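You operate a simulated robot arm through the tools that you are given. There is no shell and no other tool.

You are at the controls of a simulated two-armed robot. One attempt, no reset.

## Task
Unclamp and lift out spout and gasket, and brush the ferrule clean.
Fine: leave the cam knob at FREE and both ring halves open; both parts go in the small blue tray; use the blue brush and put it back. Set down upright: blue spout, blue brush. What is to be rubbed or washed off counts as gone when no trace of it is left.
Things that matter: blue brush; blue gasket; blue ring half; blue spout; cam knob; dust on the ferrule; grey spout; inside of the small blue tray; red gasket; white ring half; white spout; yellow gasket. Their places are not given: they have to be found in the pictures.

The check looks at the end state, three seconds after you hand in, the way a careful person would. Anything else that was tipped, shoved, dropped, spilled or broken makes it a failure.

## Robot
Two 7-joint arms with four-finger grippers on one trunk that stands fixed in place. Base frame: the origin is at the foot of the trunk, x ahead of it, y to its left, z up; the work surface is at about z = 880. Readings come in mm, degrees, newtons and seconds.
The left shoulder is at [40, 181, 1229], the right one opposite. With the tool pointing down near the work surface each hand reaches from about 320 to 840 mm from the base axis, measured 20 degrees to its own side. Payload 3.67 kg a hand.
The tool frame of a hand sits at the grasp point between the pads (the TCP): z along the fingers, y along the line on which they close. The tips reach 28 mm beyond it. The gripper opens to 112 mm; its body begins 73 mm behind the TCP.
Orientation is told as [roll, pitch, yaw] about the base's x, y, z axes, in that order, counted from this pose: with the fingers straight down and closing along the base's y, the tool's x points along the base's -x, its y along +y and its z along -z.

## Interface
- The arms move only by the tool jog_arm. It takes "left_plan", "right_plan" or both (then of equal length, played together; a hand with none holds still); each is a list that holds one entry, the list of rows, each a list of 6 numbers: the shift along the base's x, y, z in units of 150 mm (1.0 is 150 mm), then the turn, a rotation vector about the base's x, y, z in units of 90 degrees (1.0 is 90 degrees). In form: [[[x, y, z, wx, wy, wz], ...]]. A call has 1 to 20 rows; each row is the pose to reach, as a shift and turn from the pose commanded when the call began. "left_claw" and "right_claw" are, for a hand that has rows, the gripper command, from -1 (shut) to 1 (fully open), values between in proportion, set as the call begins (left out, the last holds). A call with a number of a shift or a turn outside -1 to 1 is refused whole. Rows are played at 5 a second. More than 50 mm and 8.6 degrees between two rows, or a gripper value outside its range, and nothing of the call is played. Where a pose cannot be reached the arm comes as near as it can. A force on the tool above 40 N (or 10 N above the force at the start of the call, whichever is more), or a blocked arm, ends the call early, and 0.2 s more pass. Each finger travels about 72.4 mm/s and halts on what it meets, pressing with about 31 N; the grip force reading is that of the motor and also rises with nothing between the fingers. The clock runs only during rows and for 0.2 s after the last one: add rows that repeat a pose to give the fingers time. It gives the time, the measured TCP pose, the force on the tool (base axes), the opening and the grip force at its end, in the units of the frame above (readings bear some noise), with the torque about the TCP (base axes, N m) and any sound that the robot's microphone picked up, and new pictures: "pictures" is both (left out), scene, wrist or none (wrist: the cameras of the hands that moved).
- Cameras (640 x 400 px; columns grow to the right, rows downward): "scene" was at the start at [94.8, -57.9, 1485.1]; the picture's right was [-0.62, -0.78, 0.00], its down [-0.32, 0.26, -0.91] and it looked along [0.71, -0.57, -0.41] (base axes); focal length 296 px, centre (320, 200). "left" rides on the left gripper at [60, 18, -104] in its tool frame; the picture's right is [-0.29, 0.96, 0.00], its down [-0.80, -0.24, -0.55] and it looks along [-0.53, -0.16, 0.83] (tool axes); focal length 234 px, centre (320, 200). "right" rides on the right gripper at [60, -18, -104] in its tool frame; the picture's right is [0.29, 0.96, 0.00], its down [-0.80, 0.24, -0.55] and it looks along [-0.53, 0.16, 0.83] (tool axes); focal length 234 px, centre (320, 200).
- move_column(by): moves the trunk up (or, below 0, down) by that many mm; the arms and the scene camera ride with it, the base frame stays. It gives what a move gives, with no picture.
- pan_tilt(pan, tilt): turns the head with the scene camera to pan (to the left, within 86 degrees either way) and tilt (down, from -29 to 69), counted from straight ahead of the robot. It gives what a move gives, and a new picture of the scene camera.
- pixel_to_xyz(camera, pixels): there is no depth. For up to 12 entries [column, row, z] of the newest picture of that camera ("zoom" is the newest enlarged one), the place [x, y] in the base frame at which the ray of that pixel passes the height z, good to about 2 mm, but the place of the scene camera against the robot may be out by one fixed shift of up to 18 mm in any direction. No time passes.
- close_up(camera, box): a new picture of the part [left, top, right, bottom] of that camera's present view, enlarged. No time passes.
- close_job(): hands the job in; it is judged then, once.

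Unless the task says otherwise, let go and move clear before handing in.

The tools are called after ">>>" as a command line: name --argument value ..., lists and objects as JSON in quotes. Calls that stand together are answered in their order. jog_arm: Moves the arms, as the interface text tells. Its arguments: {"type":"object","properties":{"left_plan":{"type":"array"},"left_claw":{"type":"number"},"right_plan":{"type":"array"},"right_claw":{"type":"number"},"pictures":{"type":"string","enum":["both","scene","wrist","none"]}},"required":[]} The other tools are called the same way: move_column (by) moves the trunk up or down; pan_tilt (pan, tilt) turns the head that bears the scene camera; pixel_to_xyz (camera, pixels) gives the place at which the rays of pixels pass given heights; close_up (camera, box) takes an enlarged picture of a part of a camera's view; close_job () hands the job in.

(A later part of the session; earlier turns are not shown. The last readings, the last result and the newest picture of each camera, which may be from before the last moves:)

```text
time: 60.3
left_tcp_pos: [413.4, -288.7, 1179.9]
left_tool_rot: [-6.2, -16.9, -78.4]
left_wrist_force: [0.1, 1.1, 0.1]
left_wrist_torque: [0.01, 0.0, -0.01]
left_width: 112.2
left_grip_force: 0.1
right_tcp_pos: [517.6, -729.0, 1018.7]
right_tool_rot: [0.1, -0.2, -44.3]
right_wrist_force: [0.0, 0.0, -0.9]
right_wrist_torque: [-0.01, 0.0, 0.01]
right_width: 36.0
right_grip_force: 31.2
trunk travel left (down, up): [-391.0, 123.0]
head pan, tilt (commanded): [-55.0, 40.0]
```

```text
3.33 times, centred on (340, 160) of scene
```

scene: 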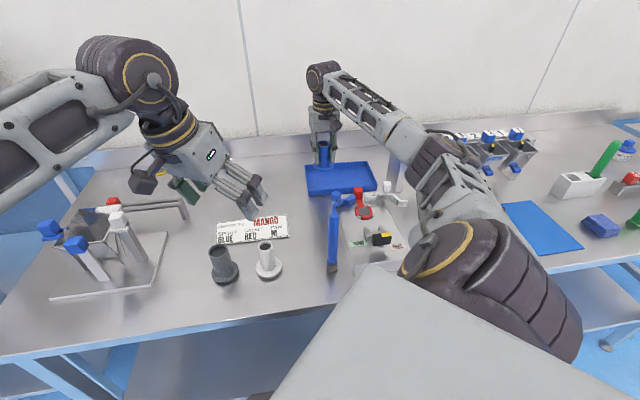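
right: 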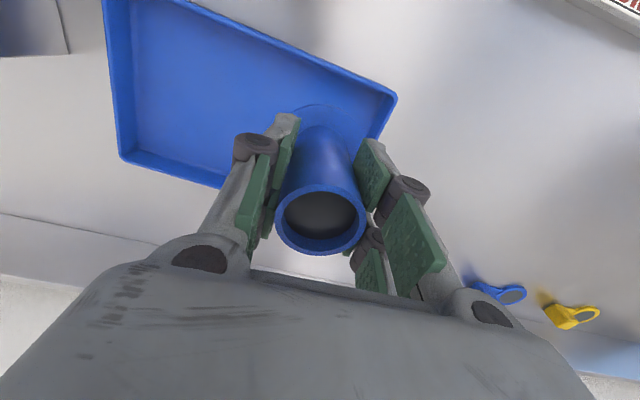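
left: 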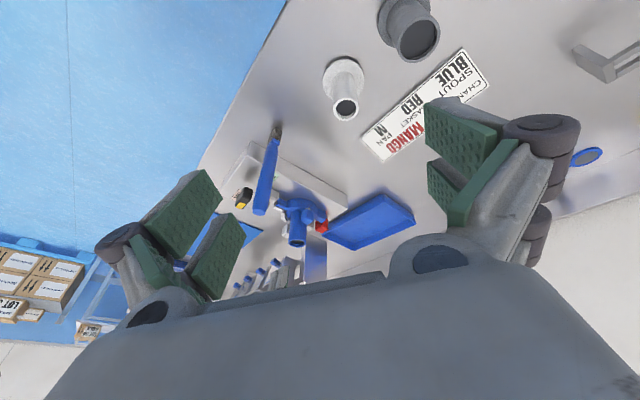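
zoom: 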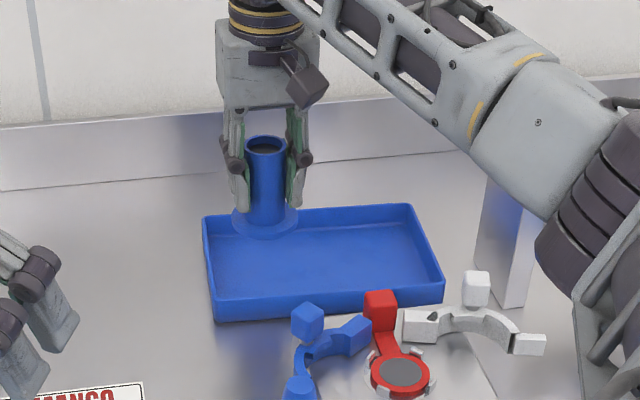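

TCP is about 54 mm from the left wall and 47 mm from the near wall, so the 30 mm-radius flange fits. Descending to just above the floor.

>>> jog_arm --right_plan '[[[0, 0, -0.15, 0, 0, 0], [0, 0, -0.3, 0, 0, 0], [0, 0, -0.4, 0, 0, 0], [0, 0, -0.44, 0, 0, 0], [0, 0, -0.44, 0, 0, 0]]]' --pictures "wrist"

>>> close_up --camera "scene" --box '[290, 130, 390, 220]'

>>> close_up --camera "left" --box '[310, 170, 430, 270]'

```text
time: 61.5
left_tcp_pos: [413.3, -288.2, 1179.8]
left_tool_rot: [-6.2, -16.9, -78.3]
left_wrist_force: [0.3, 0.9, -0.2]
left_wrist_torque: [-0.01, 0.03, 0.02]
left_width: 111.9
left_grip_force: 0.1
right_tcp_pos: [517.4, -728.7, 953.7]
right_tool_rot: [0.1, 0.0, -44.3]
right_wrist_force: [-0.3, 0.4, -0.8]
right_wrist_torque: [0.02, 0.0, 0.02]
right_width: 35.9
right_grip_force: 30.8
trunk travel left (down, up): [-391.0, 123.0]
head pan, tilt (commanded): [-55.0, 40.0]
```

right: 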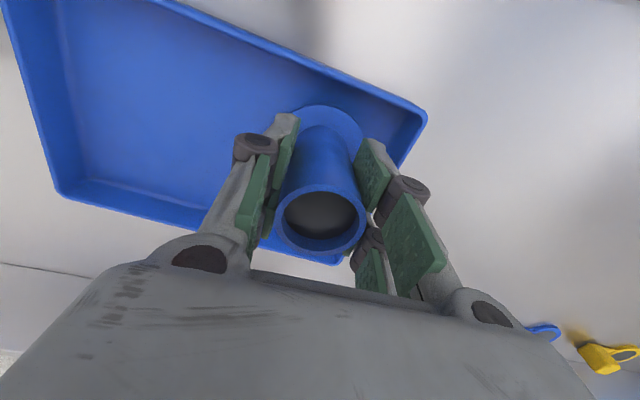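

```text
4.44 times, centred on (340, 175) of scene
```

zoom: 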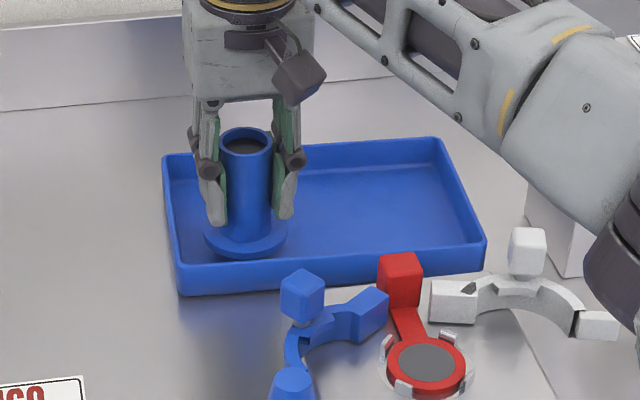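

```text
4.00 times, centred on (370, 220) of left
```

zoom: 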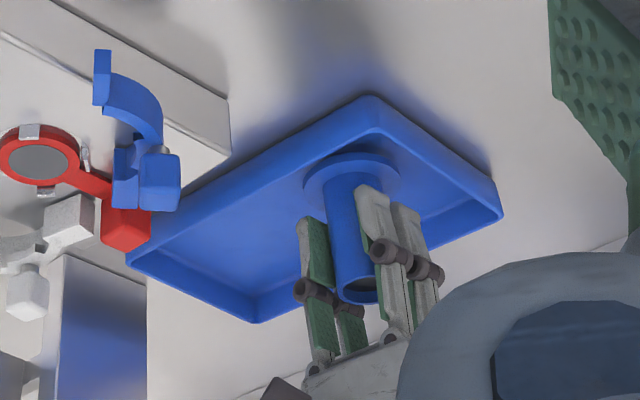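

Still a few mm above the floor. Descending in 2 mm rows, checking the force.

>>> jog_arm --right_plan '[[[0, 0, -0.014, 0, 0, 0], [0, 0, -0.028, 0, 0, 0], [0, 0, -0.042, 0, 0, 0], [0, 0, -0.056, 0, 0, 0]]]' --pictures "none"

```text
time: 62.5
left_tcp_pos: [414.0, -289.3, 1179.2]
left_tool_rot: [-6.4, -16.9, -78.3]
left_wrist_force: [0.0, -0.2, -0.5]
left_wrist_torque: [-0.02, 0.01, 0.04]
left_width: 112.3
left_grip_force: 0.1
right_tcp_pos: [516.1, -728.1, 945.1]
right_tool_rot: [0.1, -0.1, -44.2]
right_wrist_force: [-0.2, -0.1, -1.5]
right_wrist_torque: [0.0, -0.03, -0.03]
right_width: 35.8
right_grip_force: 30.8
trunk travel left (down, up): [-391.0, 123.0]
head pan, tilt (commanded): [-55.0, 40.0]
```

No contact yet at z 945. Continuing down in 2 mm rows.

>>> jog_arm --right_plan '[[[0, 0, -0.014, 0, 0, 0], [0, 0, -0.028, 0, 0, 0], [0, 0, -0.042, 0, 0, 0]]]' --pictures "none"

>>> close_up --camera "scene" --box '[300, 140, 360, 200]'

```text
time: 63.3
left_tcp_pos: [411.2, -286.5, 1179.6]
left_tool_rot: [-6.1, -16.9, -78.3]
left_wrist_force: [0.4, 0.0, 0.5]
left_wrist_torque: [0.02, -0.02, -0.04]
left_width: 112.4
left_grip_force: 0.1
right_tcp_pos: [515.5, -728.4, 944.1]
right_tool_rot: [0.0, -0.6, -44.4]
right_wrist_force: [2.6, -5.1, 21.3]
right_wrist_torque: [0.04, 0.07, -0.03]
right_width: 35.9
right_grip_force: 31.3
trunk travel left (down, up): [-391.0, 123.0]
head pan, tilt (commanded): [-55.0, 40.0]
```

```text
6.67 times, centred on (330, 170) of scene
```

zoom: 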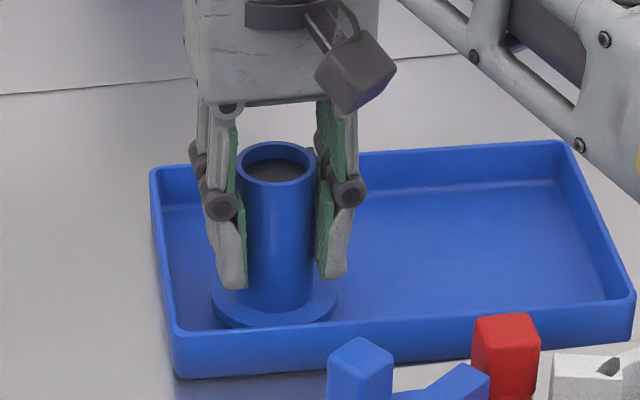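

Contact at z≈944 (21 N): the spout stands on the tray floor. I'll relieve the preload, open, and lift away.

>>> jog_arm --right_plan '[[[0, 0, 0.015, 0, 0, 0], [0, 0, 0.028, 0, 0, 0], [0, 0, 0.028, 0, 0, 0]]]' --pictures "none"

>>> jog_arm --right_plan '[[[0, 0, 0, 0, 0, 0], [0, 0, 0, 0, 0, 0], [0, 0, 0, 0, 0, 0]]]' --right_claw 0.1 --pictures "wrist"

>>> close_up --camera "scene" --box '[300, 140, 360, 200]'

```text
time: 64.1
left_tcp_pos: [412.9, -287.9, 1179.1]
left_tool_rot: [-6.2, -16.9, -78.3]
left_wrist_force: [0.0, 0.5, 0.3]
left_wrist_torque: [0.0, -0.01, 0.03]
left_width: 112.0
left_grip_force: 0.1
right_tcp_pos: [515.8, -726.5, 943.9]
right_tool_rot: [0.0, -0.1, -44.3]
right_wrist_force: [1.8, -2.2, 11.0]
right_wrist_torque: [-0.04, -0.18, -0.04]
right_width: 35.6
right_grip_force: 31.0
trunk travel left (down, up): [-391.0, 123.0]
head pan, tilt (commanded): [-55.0, 40.0]
```

```text
time: 64.9
left_tcp_pos: [413.5, -288.3, 1178.5]
left_tool_rot: [-6.3, -16.9, -78.3]
left_wrist_force: [0.1, 1.1, 0.0]
left_wrist_torque: [0.0, 0.0, 0.01]
left_width: 112.0
left_grip_force: 0.0
right_tcp_pos: [515.7, -727.2, 944.4]
right_tool_rot: [0.1, 0.0, -44.3]
right_wrist_force: [0.4, -0.2, 0.6]
right_wrist_torque: [-0.02, 0.0, 0.03]
right_width: 61.7
right_grip_force: 0.0
trunk travel left (down, up): [-391.0, 123.0]
head pan, tilt (commanded): [-55.0, 40.0]
```

right: 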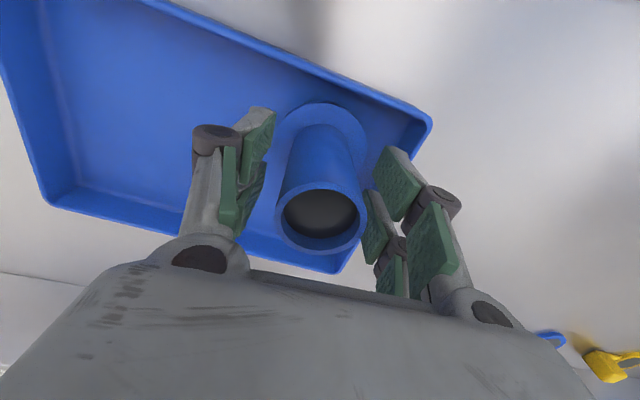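

```text
6.67 times, centred on (330, 170) of scene
```

zoom: 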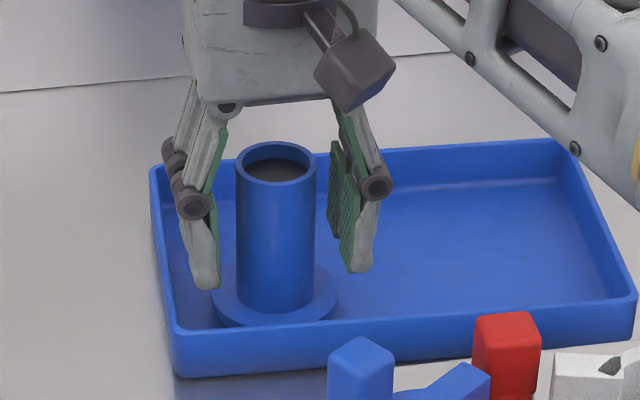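

The spout stands upright in the tray. Lifting straight up, clear of it.

>>> jog_arm --right_plan '[[[0, 0, 0.1, 0, 0, 0], [0, 0, 0.3, 0, 0, 0], [0, 0, 0.55, 0, 0, 0], [0, 0, 0.8, 0, 0, 0], [0, 0, 0.95, 0, 0, 0], [0, 0, 0.95, 0, 0, 0]]]' --pictures "wrist"

>>> close_up --camera "left" --box '[270, 170, 390, 270]'

>>> close_up --camera "scene" --box '[320, 160, 420, 260]'

```text
time: 66.3
left_tcp_pos: [413.5, -289.3, 1177.9]
left_tool_rot: [-6.2, -16.9, -78.3]
left_wrist_force: [0.6, -0.1, -0.1]
left_wrist_torque: [0.02, 0.0, -0.04]
left_width: 112.1
left_grip_force: 0.1
right_tcp_pos: [516.5, -728.9, 1087.6]
right_tool_rot: [0.1, -0.1, -44.3]
right_wrist_force: [0.4, -0.1, -0.4]
right_wrist_torque: [-0.03, 0.03, 0.02]
right_width: 61.8
right_grip_force: 0.0
trunk travel left (down, up): [-391.0, 123.0]
head pan, tilt (commanded): [-55.0, 40.0]
```

right: 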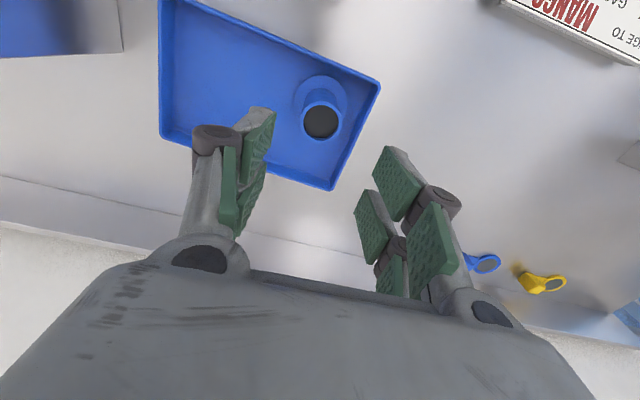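

```text
4.00 times, centred on (330, 220) of left
```

zoom: 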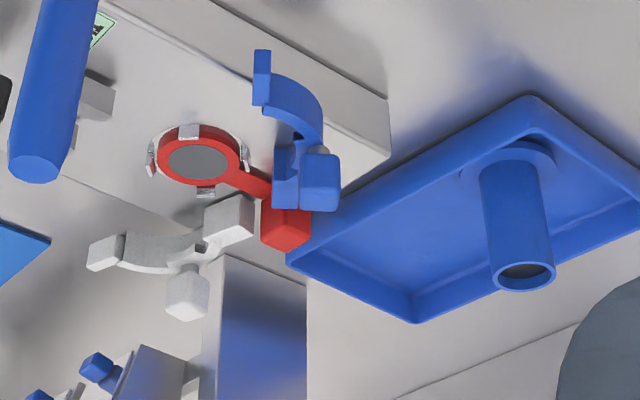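

```text
4.00 times, centred on (370, 210) of scene
```

zoom: 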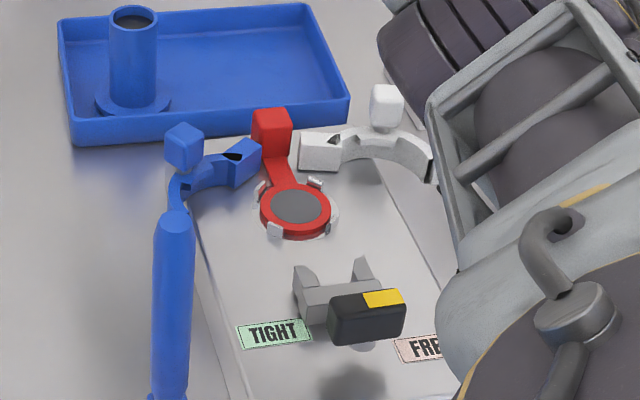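

The spout is safely placed. Now the gasket: I'll move above its red tab with yaw -134 (so I can later turn it toward the tray's long axis) and look.

>>> jog_arm --right_plan '[[[-0.09, 0.015, 0, 0, 0, -0.09], [-0.18, 0.03, 0, 0, 0, -0.18], [-0.27, 0.045, 0, 0, 0, -0.27], [-0.36, 0.06, 0, 0, 0, -0.36], [-0.45, 0.07, 0, 0, 0, -0.45], [-0.54, 0.085, 0, 0, 0, -0.54], [-0.63, 0.1, 0, 0, 0, -0.63], [-0.72, 0.115, 0, 0, 0, -0.72], [-0.81, 0.13, 0, 0, 0, -0.81], [-0.9, 0.14, 0, 0, 0, -0.9], [-0.99, 0.15, 0, 0, 0, -0.995], [-0.99, 0.15, 0, 0, 0, -0.995]]]' --pictures "wrist"

>>> close_up --camera "right" --box '[220, 40, 420, 200]'

```text
time: 68.9
left_tcp_pos: [412.8, -289.9, 1179.5]
left_tool_rot: [-6.4, -16.8, -78.3]
left_wrist_force: [0.6, -0.6, -0.6]
left_wrist_torque: [0.03, 0.01, -0.02]
left_width: 112.0
left_grip_force: 0.0
right_tcp_pos: [368.1, -707.0, 1088.1]
right_tool_rot: [0.0, -0.1, -134.0]
right_wrist_force: [0.1, 0.2, 0.1]
right_wrist_torque: [-0.02, 0.01, -0.04]
right_width: 61.8
right_grip_force: 0.0
trunk travel left (down, up): [-391.0, 123.0]
head pan, tilt (commanded): [-55.0, 40.0]
```

right: 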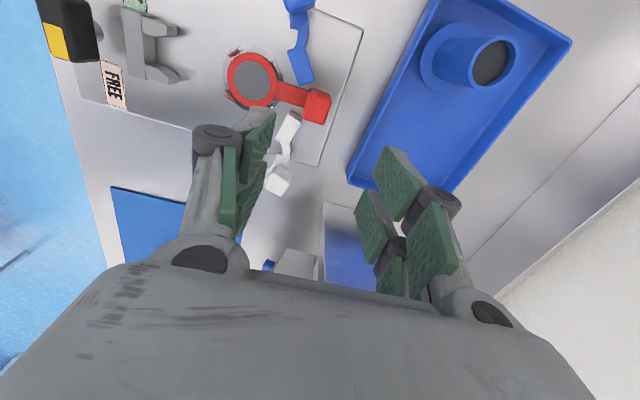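

```text
2.50 times, centred on (320, 120) of right
```

zoom: 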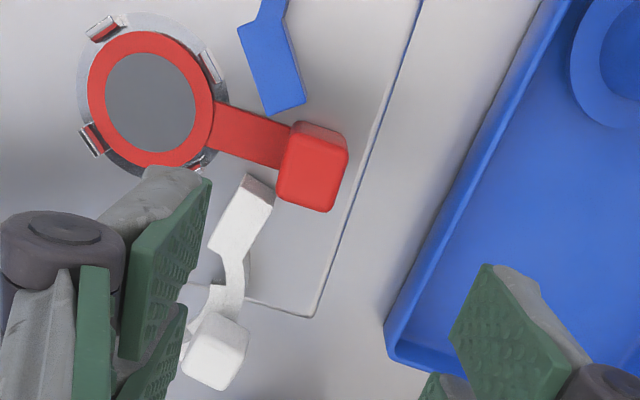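

The red tab stands clear between the two tails. I'll measure the tab, the tails' nearest corners and the gasket ring.

>>> pixel_to_xyz --camera "zoom" --pixels '[[313, 178, 955], [313, 178, 965], [313, 178, 945], [305, 102, 940], [268, 115, 940], [273, 192, 940], [245, 177, 940], [152, 102, 930], [290, 125, 955], [347, 150, 955], [280, 200, 955], [330, 212, 955]]'

```text
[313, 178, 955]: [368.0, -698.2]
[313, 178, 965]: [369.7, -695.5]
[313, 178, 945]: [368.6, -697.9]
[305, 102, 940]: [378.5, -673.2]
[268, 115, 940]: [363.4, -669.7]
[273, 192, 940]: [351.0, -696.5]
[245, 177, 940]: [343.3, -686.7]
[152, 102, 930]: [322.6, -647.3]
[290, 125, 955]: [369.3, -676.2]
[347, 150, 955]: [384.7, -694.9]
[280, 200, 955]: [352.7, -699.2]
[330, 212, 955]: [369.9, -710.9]
```

>>> close_up --camera "left" --box '[295, 195, 345, 235]'

>>> pixel_to_xyz --camera "left" --pixels '[[306, 217, 955], [306, 217, 945]]'

>>> close_up --camera "scene" --box '[340, 170, 390, 220]'

```text
10.00 times, centred on (320, 215) of left
```

zoom: 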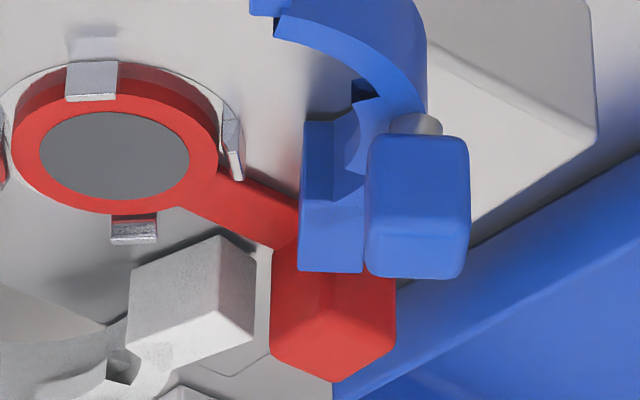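

```text
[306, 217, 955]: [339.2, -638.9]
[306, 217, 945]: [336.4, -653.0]
```

```text
8.00 times, centred on (365, 195) of scene
```

zoom: 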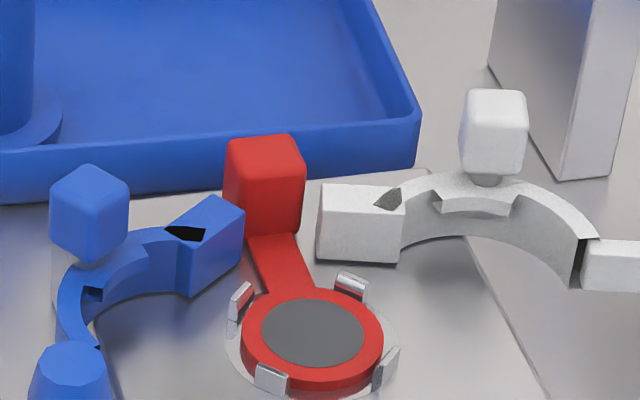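

Both views show the tab rising clearly above the tails. I'll get its top height from the left camera (top face centre at zoom (332,348)).

>>> pixel_to_xyz --camera "left" --pixels '[[321.2, 229.8, 945], [321.2, 229.8, 955], [321.2, 229.8, 965], [321.2, 229.8, 975], [326.5, 232.9, 955], [303, 231.5, 940], [334.5, 222.2, 960], [307, 222, 940]]'

```text
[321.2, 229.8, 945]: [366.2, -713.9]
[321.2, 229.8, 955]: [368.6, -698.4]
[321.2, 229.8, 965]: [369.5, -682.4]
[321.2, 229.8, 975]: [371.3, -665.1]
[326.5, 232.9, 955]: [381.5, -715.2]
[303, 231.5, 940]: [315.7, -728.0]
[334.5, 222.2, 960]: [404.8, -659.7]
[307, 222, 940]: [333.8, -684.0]
```

Tab top is at z≈955 (both cameras agree), centre (368.3,-697.5). I'll pre-set a 44 mm opening, align the yaw to the tab, and come down in two stages.

>>> jog_arm --right_plan '[[[0.001, 0.03, -0.05, 0, 0, -0.02], [0.001, 0.063, -0.2, 0, 0, -0.04], [0.001, 0.063, -0.4, 0, 0, -0.04], [0.001, 0.063, -0.55, 0, 0, -0.04], [0.001, 0.063, -0.55, 0, 0, -0.04]]]' --right_claw -0.2 --pictures "wrist"

>>> close_up --camera "left" --box '[280, 180, 370, 250]'

>>> close_up --camera "scene" --box '[330, 140, 410, 220]'

>>> close_up --camera "right" --box '[220, 80, 420, 240]'

```text
time: 70.1
left_tcp_pos: [411.6, -288.8, 1179.0]
left_tool_rot: [-6.2, -16.9, -78.2]
left_wrist_force: [0.4, 0.4, -0.2]
left_wrist_torque: [0.0, -0.01, 0.03]
left_width: 112.1
left_grip_force: 0.0
right_tcp_pos: [366.9, -695.8, 1004.3]
right_tool_rot: [0.0, -0.2, -137.5]
right_wrist_force: [-1.0, 0.1, 0.2]
right_wrist_torque: [-0.02, 0.03, -0.02]
right_width: 44.8
right_grip_force: 0.0
trunk travel left (down, up): [-391.0, 123.0]
head pan, tilt (commanded): [-55.0, 40.0]
```

right: 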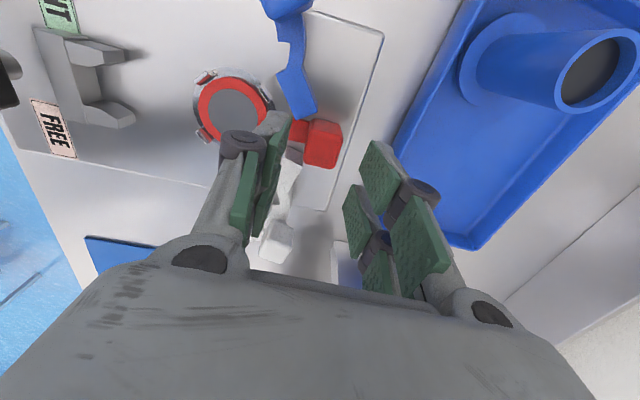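

```text
5.71 times, centred on (325, 215) of left
```

zoom: 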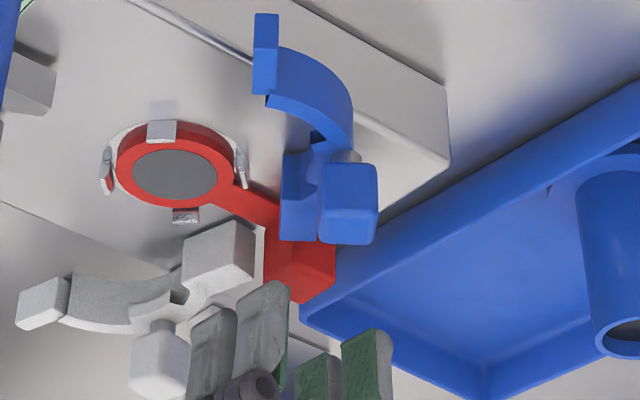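

```text
5.00 times, centred on (370, 180) of scene
```

zoom: 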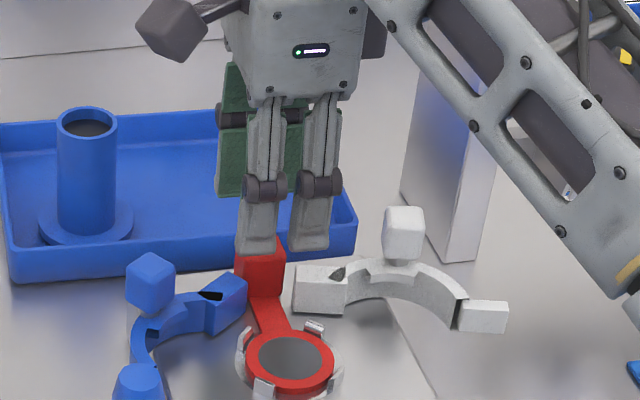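

```text
2.50 times, centred on (320, 160) of right
```

zoom: 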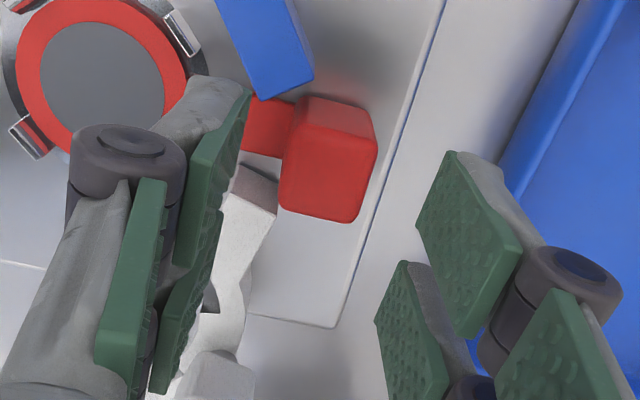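

>>> pixel_to_xyz --camera "zoom" --pixels '[[328, 178, 955.5], [293, 138, 955.5], [377, 142, 955.5], [360, 222, 955.5], [280, 207, 955.5], [262, 98, 940], [313, 80, 940], [277, 190, 940]]'

```text
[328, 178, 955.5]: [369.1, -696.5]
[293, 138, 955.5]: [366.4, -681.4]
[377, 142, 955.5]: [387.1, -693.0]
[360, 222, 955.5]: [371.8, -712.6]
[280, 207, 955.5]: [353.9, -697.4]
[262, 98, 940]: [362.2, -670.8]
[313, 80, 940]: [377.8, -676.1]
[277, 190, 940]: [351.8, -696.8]
```

The tab centre is (369.1,-696.5); correcting 2 mm and descending to TCP z≈972 (tips just above the tails).

>>> jog_arm --right_plan '[[[0.013, -0.003, -0.08, 0, 0, 0.01], [0.013, -0.003, -0.15, 0, 0, 0.02], [0.013, -0.003, -0.19, 0, 0, 0.02], [0.013, -0.003, -0.212, 0, 0, 0.02], [0.013, -0.003, -0.212, 0, 0, 0.02]]]' --pictures "none"

>>> close_up --camera "left" --box '[290, 190, 350, 240]'

>>> close_up --camera "scene" --box '[335, 160, 395, 220]'

>>> close_up --camera "right" --box '[220, 80, 420, 240]'

```text
time: 71.3
left_tcp_pos: [414.7, -289.2, 1179.5]
left_tool_rot: [-6.1, -16.9, -78.2]
left_wrist_force: [0.4, 0.0, -0.4]
left_wrist_torque: [0.0, 0.01, 0.0]
left_width: 111.9
left_grip_force: 0.0
right_tcp_pos: [369.2, -695.8, 971.9]
right_tool_rot: [-0.1, -0.1, -135.8]
right_wrist_force: [0.6, 0.4, -0.3]
right_wrist_torque: [0.0, 0.03, 0.03]
right_width: 45.0
right_grip_force: 0.1
trunk travel left (down, up): [-391.0, 123.0]
head pan, tilt (commanded): [-55.0, 40.0]
```

```text
8.00 times, centred on (320, 215) of left
```

zoom: 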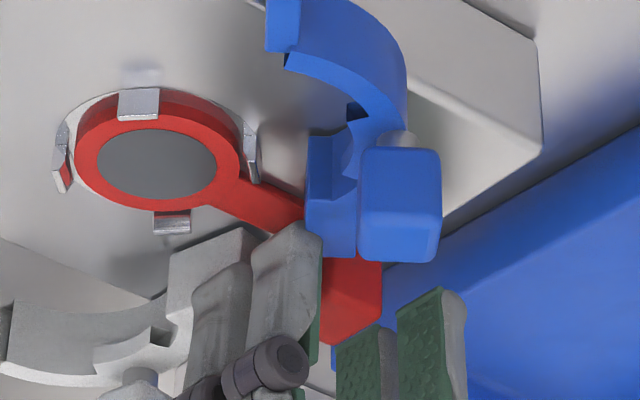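

```text
6.67 times, centred on (365, 190) of scene
```

zoom: 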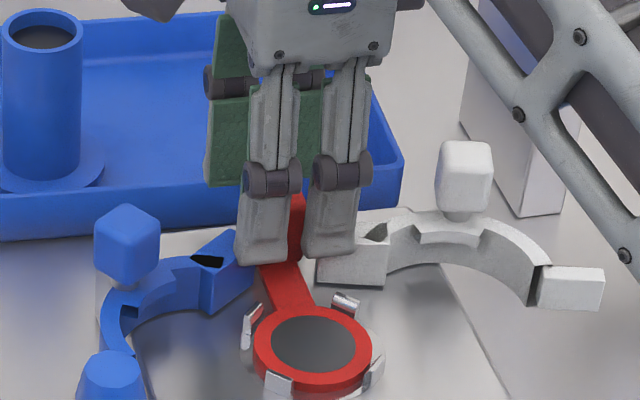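

```text
2.50 times, centred on (320, 160) of right
```

zoom: 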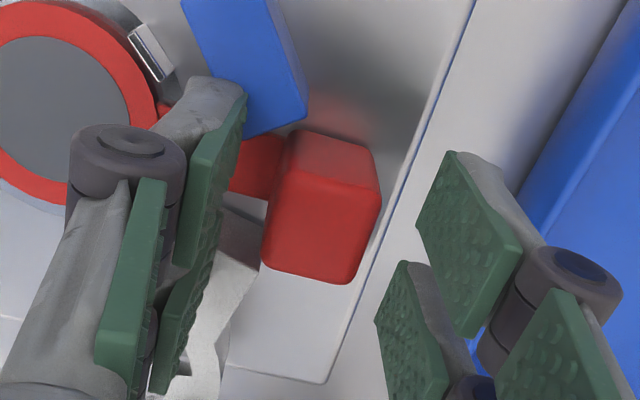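

No contact, and the tab is between the finger pairs. Closing the grip.

>>> jog_arm --right_plan '[[[0, 0, 0, 0, 0, 0], [0, 0, 0, 0, 0, 0], [0, 0, 0, 0, 0, 0]]]' --right_claw -1 --pictures "none"

>>> close_up --camera "left" --box '[290, 190, 350, 240]'

>>> close_up --camera "scene" --box '[335, 160, 395, 220]'

>>> close_up --camera "right" --box '[220, 80, 420, 240]'

```text
time: 72.1
left_tcp_pos: [414.6, -289.0, 1180.3]
left_tool_rot: [-6.2, -17.0, -78.4]
left_wrist_force: [0.7, 0.1, 0.4]
left_wrist_torque: [-0.02, 0.01, -0.01]
left_width: 111.9
left_grip_force: 0.0
right_tcp_pos: [369.2, -695.4, 972.2]
right_tool_rot: [0.0, -0.1, -135.7]
right_wrist_force: [-0.3, -1.1, -0.8]
right_wrist_torque: [0.02, -0.04, -0.01]
right_width: 23.2
right_grip_force: 31.1
trunk travel left (down, up): [-391.0, 123.0]
head pan, tilt (commanded): [-55.0, 40.0]
```

```text
8.00 times, centred on (320, 215) of left
```

zoom: 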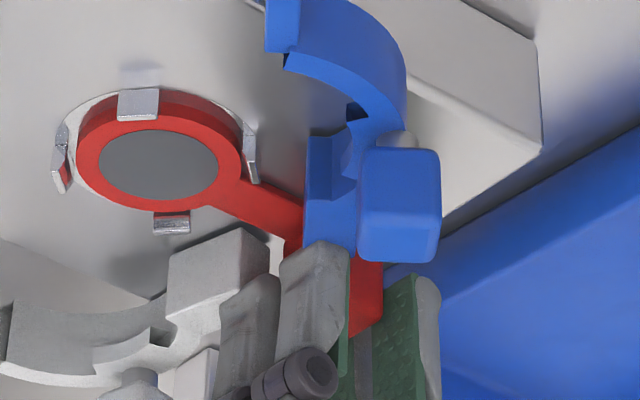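

```text
6.67 times, centred on (365, 190) of scene
```

zoom: 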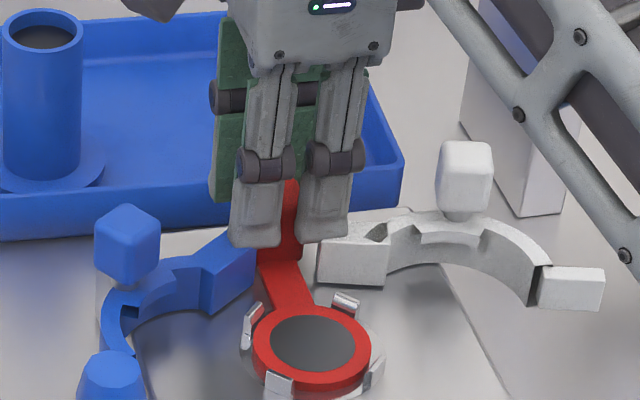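

```text
2.50 times, centred on (320, 160) of right
```

zoom: 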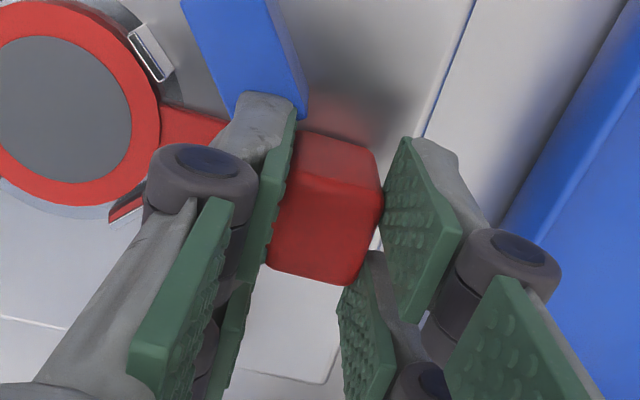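

Gripped at 23.2 mm. Lifting gently to see if the gasket comes out level.

>>> jog_arm --right_plan '[[[0, 0, 0.02, 0, 0, 0], [0, 0, 0.05, 0, 0, 0], [0, 0, 0.09, 0, 0, 0], [0, 0, 0.13, 0, 0, 0]]]' --pictures "none"

>>> close_up --camera "left" --box '[280, 180, 370, 250]'

>>> close_up --camera "scene" --box '[335, 150, 405, 220]'

```text
time: 73.1
left_tcp_pos: [413.2, -289.0, 1179.0]
left_tool_rot: [-6.3, -16.9, -78.3]
left_wrist_force: [0.2, 1.5, 0.3]
left_wrist_torque: [-0.01, -0.03, 0.04]
left_width: 111.8
left_grip_force: 0.0
right_tcp_pos: [370.3, -696.7, 992.2]
right_tool_rot: [0.0, 0.0, -135.6]
right_wrist_force: [-0.6, 0.3, -1.0]
right_wrist_torque: [-0.03, -0.02, -0.01]
right_width: 23.2
right_grip_force: 30.7
trunk travel left (down, up): [-391.0, 123.0]
head pan, tilt (commanded): [-55.0, 40.0]
```

```text
5.71 times, centred on (325, 215) of left
```

zoom: 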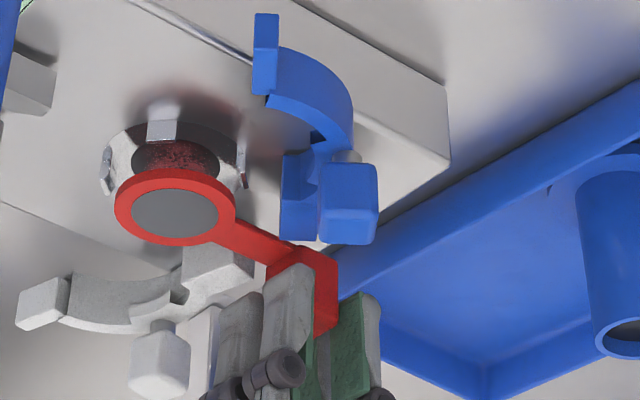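

```text
5.71 times, centred on (370, 185) of scene
```

zoom: 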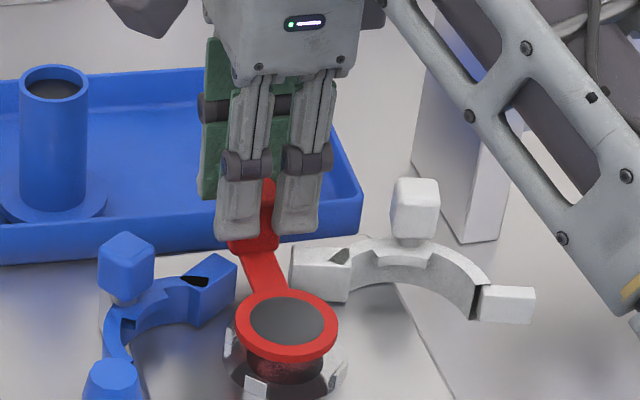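

The gasket lifts out level, exposing dark dust on the ferrule below. Lifting it higher and taking fresh pictures to plan the way to the tray.

>>> jog_arm --right_plan '[[[0, 0, 0.2, 0, 0, 0], [0, 0, 0.4, 0, 0, 0], [0, 0, 0.6, 0, 0, 0], [0, 0, 0.75, 0, 0, 0], [0, 0, 0.75, 0, 0, 0]]]' --pictures "both"

>>> close_up --camera "right" --box '[140, 0, 540, 290]'

>>> close_up --camera "left" --box '[220, 160, 420, 290]'

```text
time: 74.3
left_tcp_pos: [413.4, -289.5, 1179.2]
left_tool_rot: [-6.2, -16.8, -78.3]
left_wrist_force: [0.6, -0.3, -0.5]
left_wrist_torque: [-0.01, -0.01, 0.02]
left_width: 112.3
left_grip_force: 0.0
right_tcp_pos: [368.9, -697.0, 1104.8]
right_tool_rot: [0.0, -0.1, -135.7]
right_wrist_force: [0.4, 0.7, 0.0]
right_wrist_torque: [-0.01, 0.0, 0.0]
right_width: 23.2
right_grip_force: 30.9
trunk travel left (down, up): [-391.0, 123.0]
head pan, tilt (commanded): [-55.0, 40.0]
```

scene: 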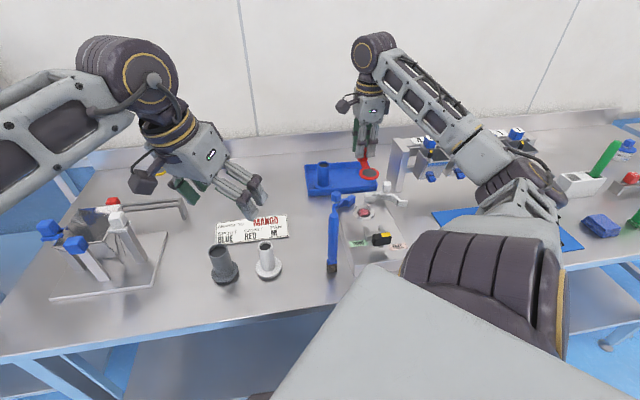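
right: 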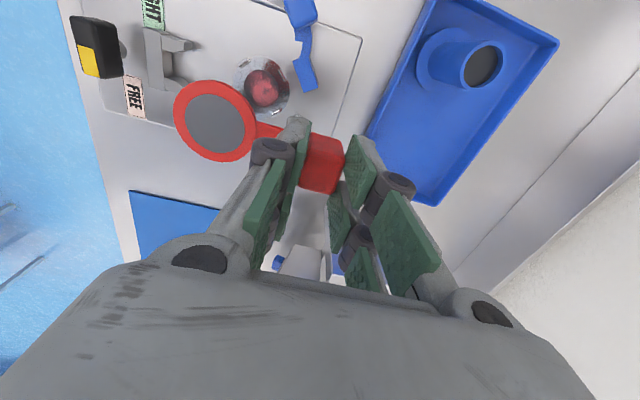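

```text
1.38 times, centred on (340, 145) of right
```

zoom: 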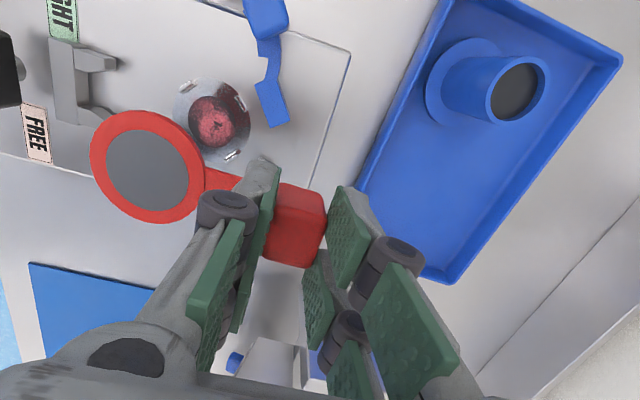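

```text
3.08 times, centred on (320, 225) of left
```

zoom: 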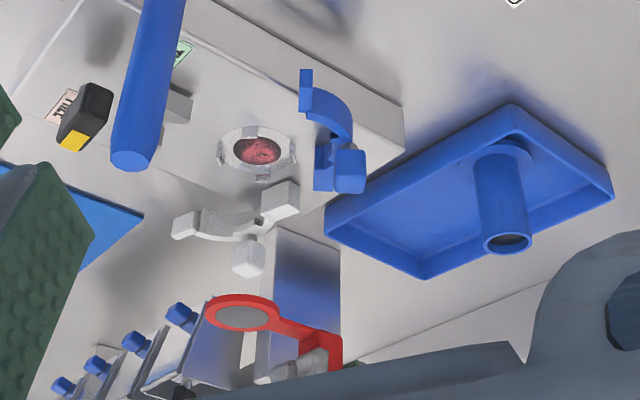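

Now the ferrule's dust shows as a dark red patch. I'll check where the hopper stand's side panel is before swinging the gasket toward the tray.

>>> pixel_to_xyz --camera "left" --pixels '[[326.5, 241.2, 880], [305.4, 234.7, 880], [355, 249, 905], [325.5, 236.5, 905], [386, 195, 905], [411, 222, 905]]'

>>> pixel_to_xyz --camera "right" --pixels '[[430.6, 204.4, 905], [560, 40, 905], [425, 2, 905], [265, 86, 925], [262, 85, 920]]'

>>> close_up --camera "scene" --box '[300, 120, 460, 240]'

```text
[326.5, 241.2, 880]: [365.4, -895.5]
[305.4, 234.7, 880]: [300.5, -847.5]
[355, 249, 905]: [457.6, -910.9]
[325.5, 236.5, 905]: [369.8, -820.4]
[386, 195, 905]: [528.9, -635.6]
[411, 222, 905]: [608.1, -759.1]
```

```text
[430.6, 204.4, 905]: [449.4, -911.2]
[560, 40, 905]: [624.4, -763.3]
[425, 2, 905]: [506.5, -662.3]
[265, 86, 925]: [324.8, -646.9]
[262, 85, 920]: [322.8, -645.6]
```

```text
3.33 times, centred on (380, 180) of scene
```

zoom: 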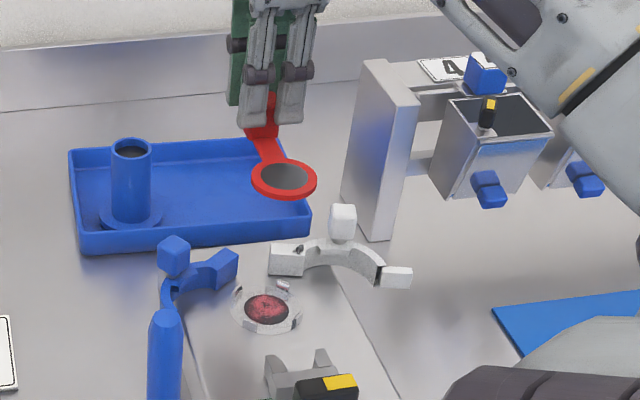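

The stand's panel is about 60 mm beyond the tray's right wall, outside the gasket's swing. I'll move the tab to (470,-769) at height while turning it +88° so the ring points along the tray.

>>> jog_arm --right_plan '[[[0.06, -0.04, 0, 0, 0, 0.089], [0.12, -0.09, 0, 0, 0, 0.178], [0.19, -0.13, 0, 0, 0, 0.267], [0.25, -0.18, 0, 0, 0, 0.356], [0.31, -0.22, 0, 0, 0, 0.445], [0.37, -0.26, 0, 0, 0, 0.534], [0.43, -0.31, 0, 0, 0, 0.623], [0.5, -0.35, 0, 0, 0, 0.712], [0.56, -0.4, 0, 0, 0, 0.8], [0.62, -0.44, 0, 0, 0, 0.889], [0.677, -0.48, 0, 0, 0, 0.978], [0.677, -0.48, 0, 0, 0, 0.978]]]' --pictures "both"

>>> close_up --camera "right" --box '[140, 0, 460, 230]'

>>> close_up --camera "scene" --box '[290, 110, 430, 220]'

>>> close_up --camera "left" --box '[270, 170, 450, 290]'

```text
time: 76.9
left_tcp_pos: [411.7, -288.9, 1179.4]
left_tool_rot: [-6.2, -16.8, -78.4]
left_wrist_force: [0.5, 0.6, -0.4]
left_wrist_torque: [0.01, 0.01, 0.04]
left_width: 112.0
left_grip_force: 0.1
right_tcp_pos: [471.8, -769.2, 1104.8]
right_tool_rot: [-0.1, -0.1, -47.6]
right_wrist_force: [-0.2, -0.5, -0.4]
right_wrist_torque: [-0.01, 0.0, -0.01]
right_width: 23.4
right_grip_force: 31.1
trunk travel left (down, up): [-391.0, 123.0]
head pan, tilt (commanded): [-55.0, 40.0]
```

scene: 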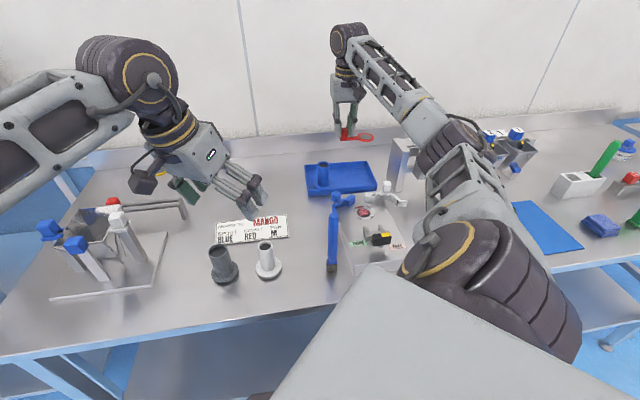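
right: 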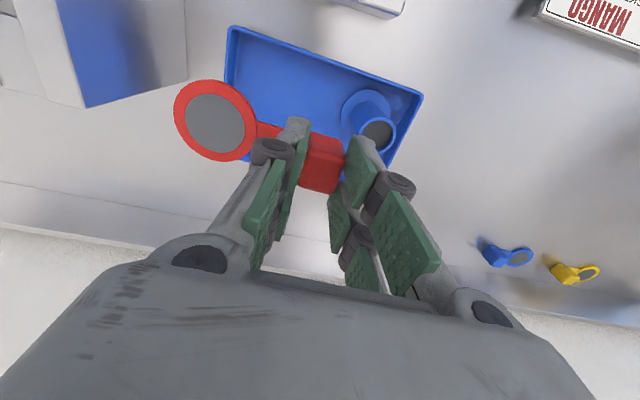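

```text
1.74 times, centred on (300, 115) of right
```

zoom: 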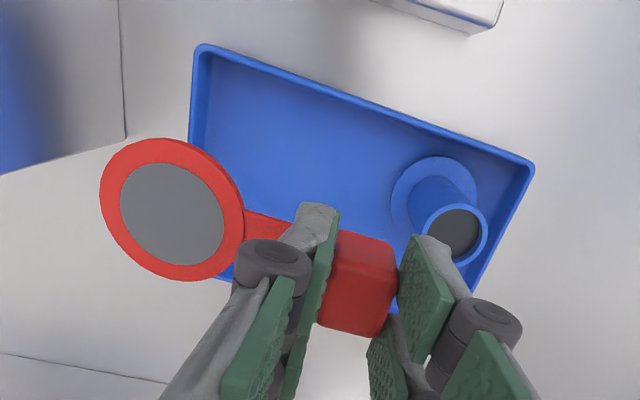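

```text
3.64 times, centred on (360, 165) of scene
```

zoom: 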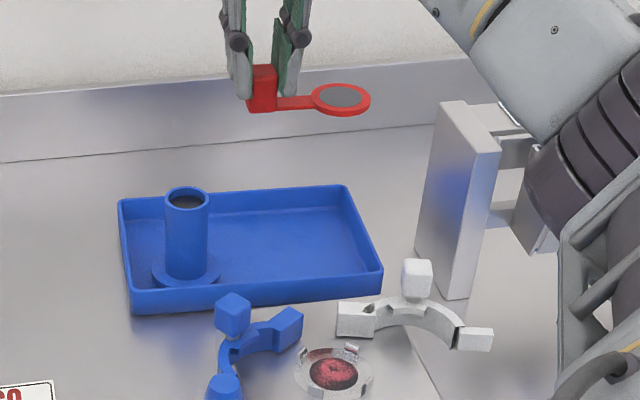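

```text
3.33 times, centred on (360, 230) of left
```

zoom: 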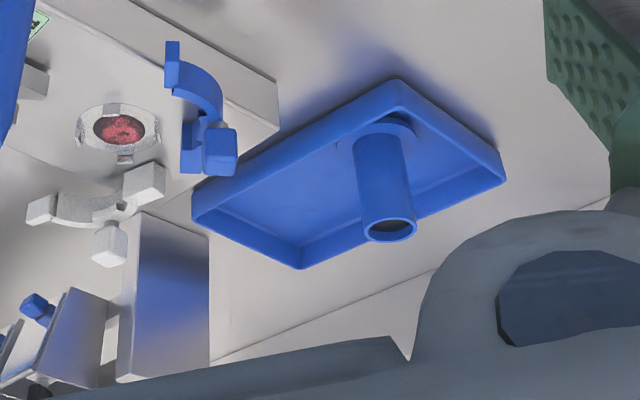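

>>> pixel_to_xyz --camera "right" --pixels '[[232.8, 27.6, 905], [422.4, 94.9, 905], [386.2, 166.7, 905], [214.9, 120.7, 1063], [325.9, 152.4, 1088], [375, 133, 967], [365, 105, 893]]'

```text
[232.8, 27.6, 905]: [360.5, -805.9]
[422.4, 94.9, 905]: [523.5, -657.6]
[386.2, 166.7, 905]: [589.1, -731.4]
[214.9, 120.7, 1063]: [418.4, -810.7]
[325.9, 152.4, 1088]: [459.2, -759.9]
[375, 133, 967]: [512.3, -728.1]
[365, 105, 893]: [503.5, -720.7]
```

Gasket and tray are lined up: tab at u≈115, ring centre at u≈182 of 223 mm, mid-way from the near wall. Lowering to just above the rim first.

>>> jog_arm --right_plan '[[[0.01, 0.009, -0.2, 0, 0, 0.02], [0.01, 0.009, -0.4, 0, 0, 0.03], [0.01, 0.009, -0.6, 0, 0, 0.03], [0.01, 0.009, -0.75, 0, 0, 0.03], [0.01, 0.009, -0.9, 0, 0, 0.03], [0.01, 0.009, -0.9, 0, 0, 0.03]]]' --pictures "wrist"

>>> close_up --camera "right" --box '[100, 0, 460, 240]'

>>> close_up --camera "scene" --box '[290, 130, 410, 220]'

>>> close_up --camera "left" --box '[300, 180, 440, 280]'

```text
time: 78.3
left_tcp_pos: [413.2, -288.9, 1179.5]
left_tool_rot: [-6.1, -16.9, -78.4]
left_wrist_force: [0.1, 0.2, 0.2]
left_wrist_torque: [-0.01, 0.0, 0.0]
left_width: 112.0
left_grip_force: 0.0
right_tcp_pos: [472.6, -766.8, 970.2]
right_tool_rot: [0.1, -0.1, -44.9]
right_wrist_force: [-0.3, -1.1, -0.7]
right_wrist_torque: [0.0, 0.0, -0.01]
right_width: 23.1
right_grip_force: 31.0
trunk travel left (down, up): [-391.0, 123.0]
head pan, tilt (commanded): [-55.0, 40.0]
```

right: 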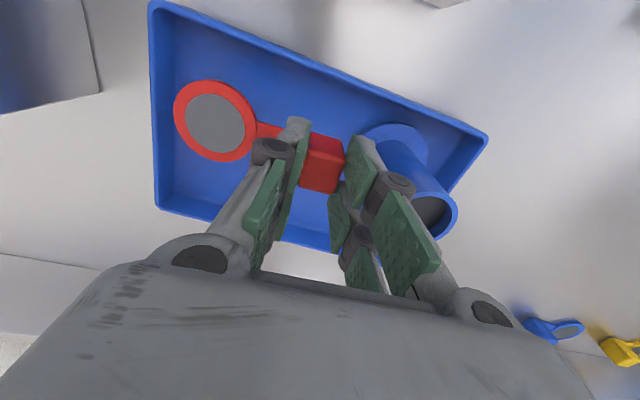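

```text
1.67 times, centred on (280, 120) of right
```

zoom: 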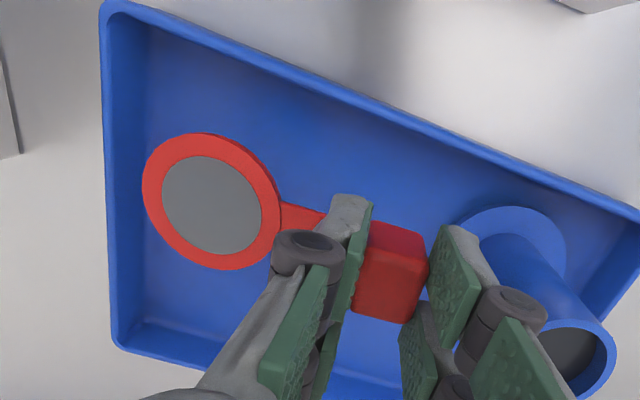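

```text
4.44 times, centred on (350, 175) of scene
```

zoom: 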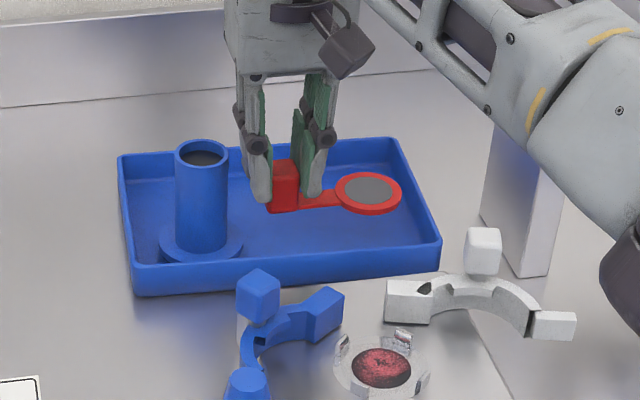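

```text
4.00 times, centred on (370, 230) of left
```

zoom: 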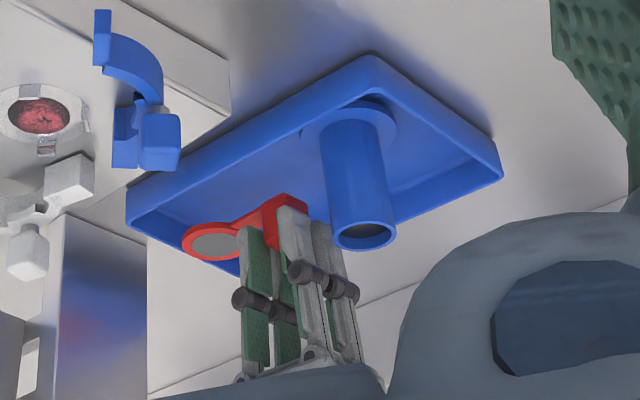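

The tray space is fine, but the finger knuckles would come too near the spout on opening. I'll raise slightly, turn the gasket another +50° so the ring lies toward the far right, and shift the tab away from the spout.

>>> jog_arm --right_plan '[[[0, 0, 0.2, 0, 0, 0], [-0.015, -0.02, 0.27, 0, 0, 0.08], [-0.03, -0.04, 0.27, 0, 0, 0.16], [-0.05, -0.065, 0.27, 0, 0, 0.24], [-0.065, -0.09, 0.27, 0, 0, 0.32], [-0.08, -0.11, 0.27, 0, 0, 0.4], [-0.095, -0.13, 0.27, 0, 0, 0.48], [-0.109, -0.149, 0.27, 0, 0, 0.556], [-0.109, -0.149, 0.27, 0, 0, 0.556]]]' --pictures "wrist"

>>> close_up --camera "right" --box '[100, 0, 460, 240]'

>>> close_up --camera "scene" --box '[290, 120, 410, 220]'

```text
time: 80.3
left_tcp_pos: [412.9, -289.0, 1179.1]
left_tool_rot: [-6.3, -16.9, -78.3]
left_wrist_force: [0.0, 0.3, 0.1]
left_wrist_torque: [-0.03, 0.05, 0.03]
left_width: 112.3
left_grip_force: 0.0
right_tcp_pos: [455.4, -789.7, 1009.6]
right_tool_rot: [0.0, -0.1, 5.1]
right_wrist_force: [-0.1, 0.1, -0.3]
right_wrist_torque: [0.02, -0.02, 0.01]
right_width: 23.4
right_grip_force: 31.5
trunk travel left (down, up): [-391.0, 123.0]
head pan, tilt (commanded): [-55.0, 40.0]
```

right: 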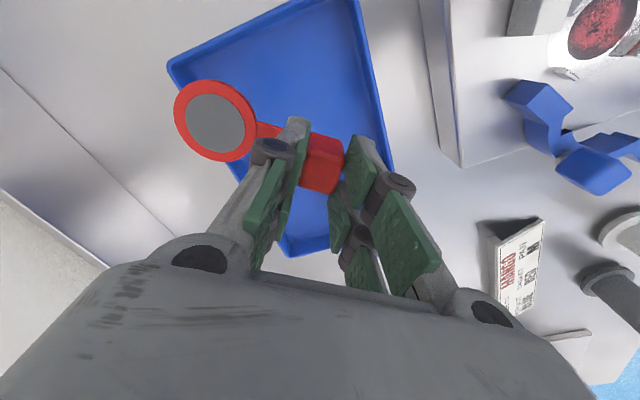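

```text
1.67 times, centred on (280, 120) of right
```

zoom: 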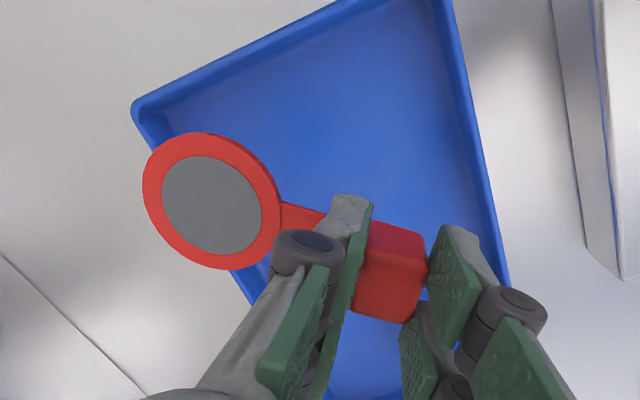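

```text
4.00 times, centred on (350, 170) of scene
```

zoom: 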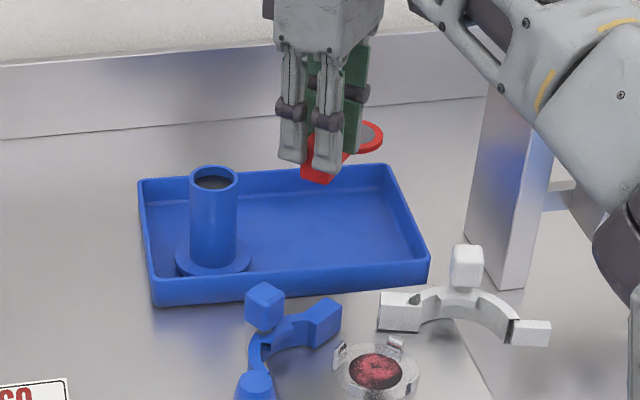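

>>> pixel_to_xyz --camera "right" --pixels '[[168, 68, 905], [393, 170, 905], [290, 257, 905], [214.9, 120.7, 968], [321.8, 172.5, 993]]'

```text
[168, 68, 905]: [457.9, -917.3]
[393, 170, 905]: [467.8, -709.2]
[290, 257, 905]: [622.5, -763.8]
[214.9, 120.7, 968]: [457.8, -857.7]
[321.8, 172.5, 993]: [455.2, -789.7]
```

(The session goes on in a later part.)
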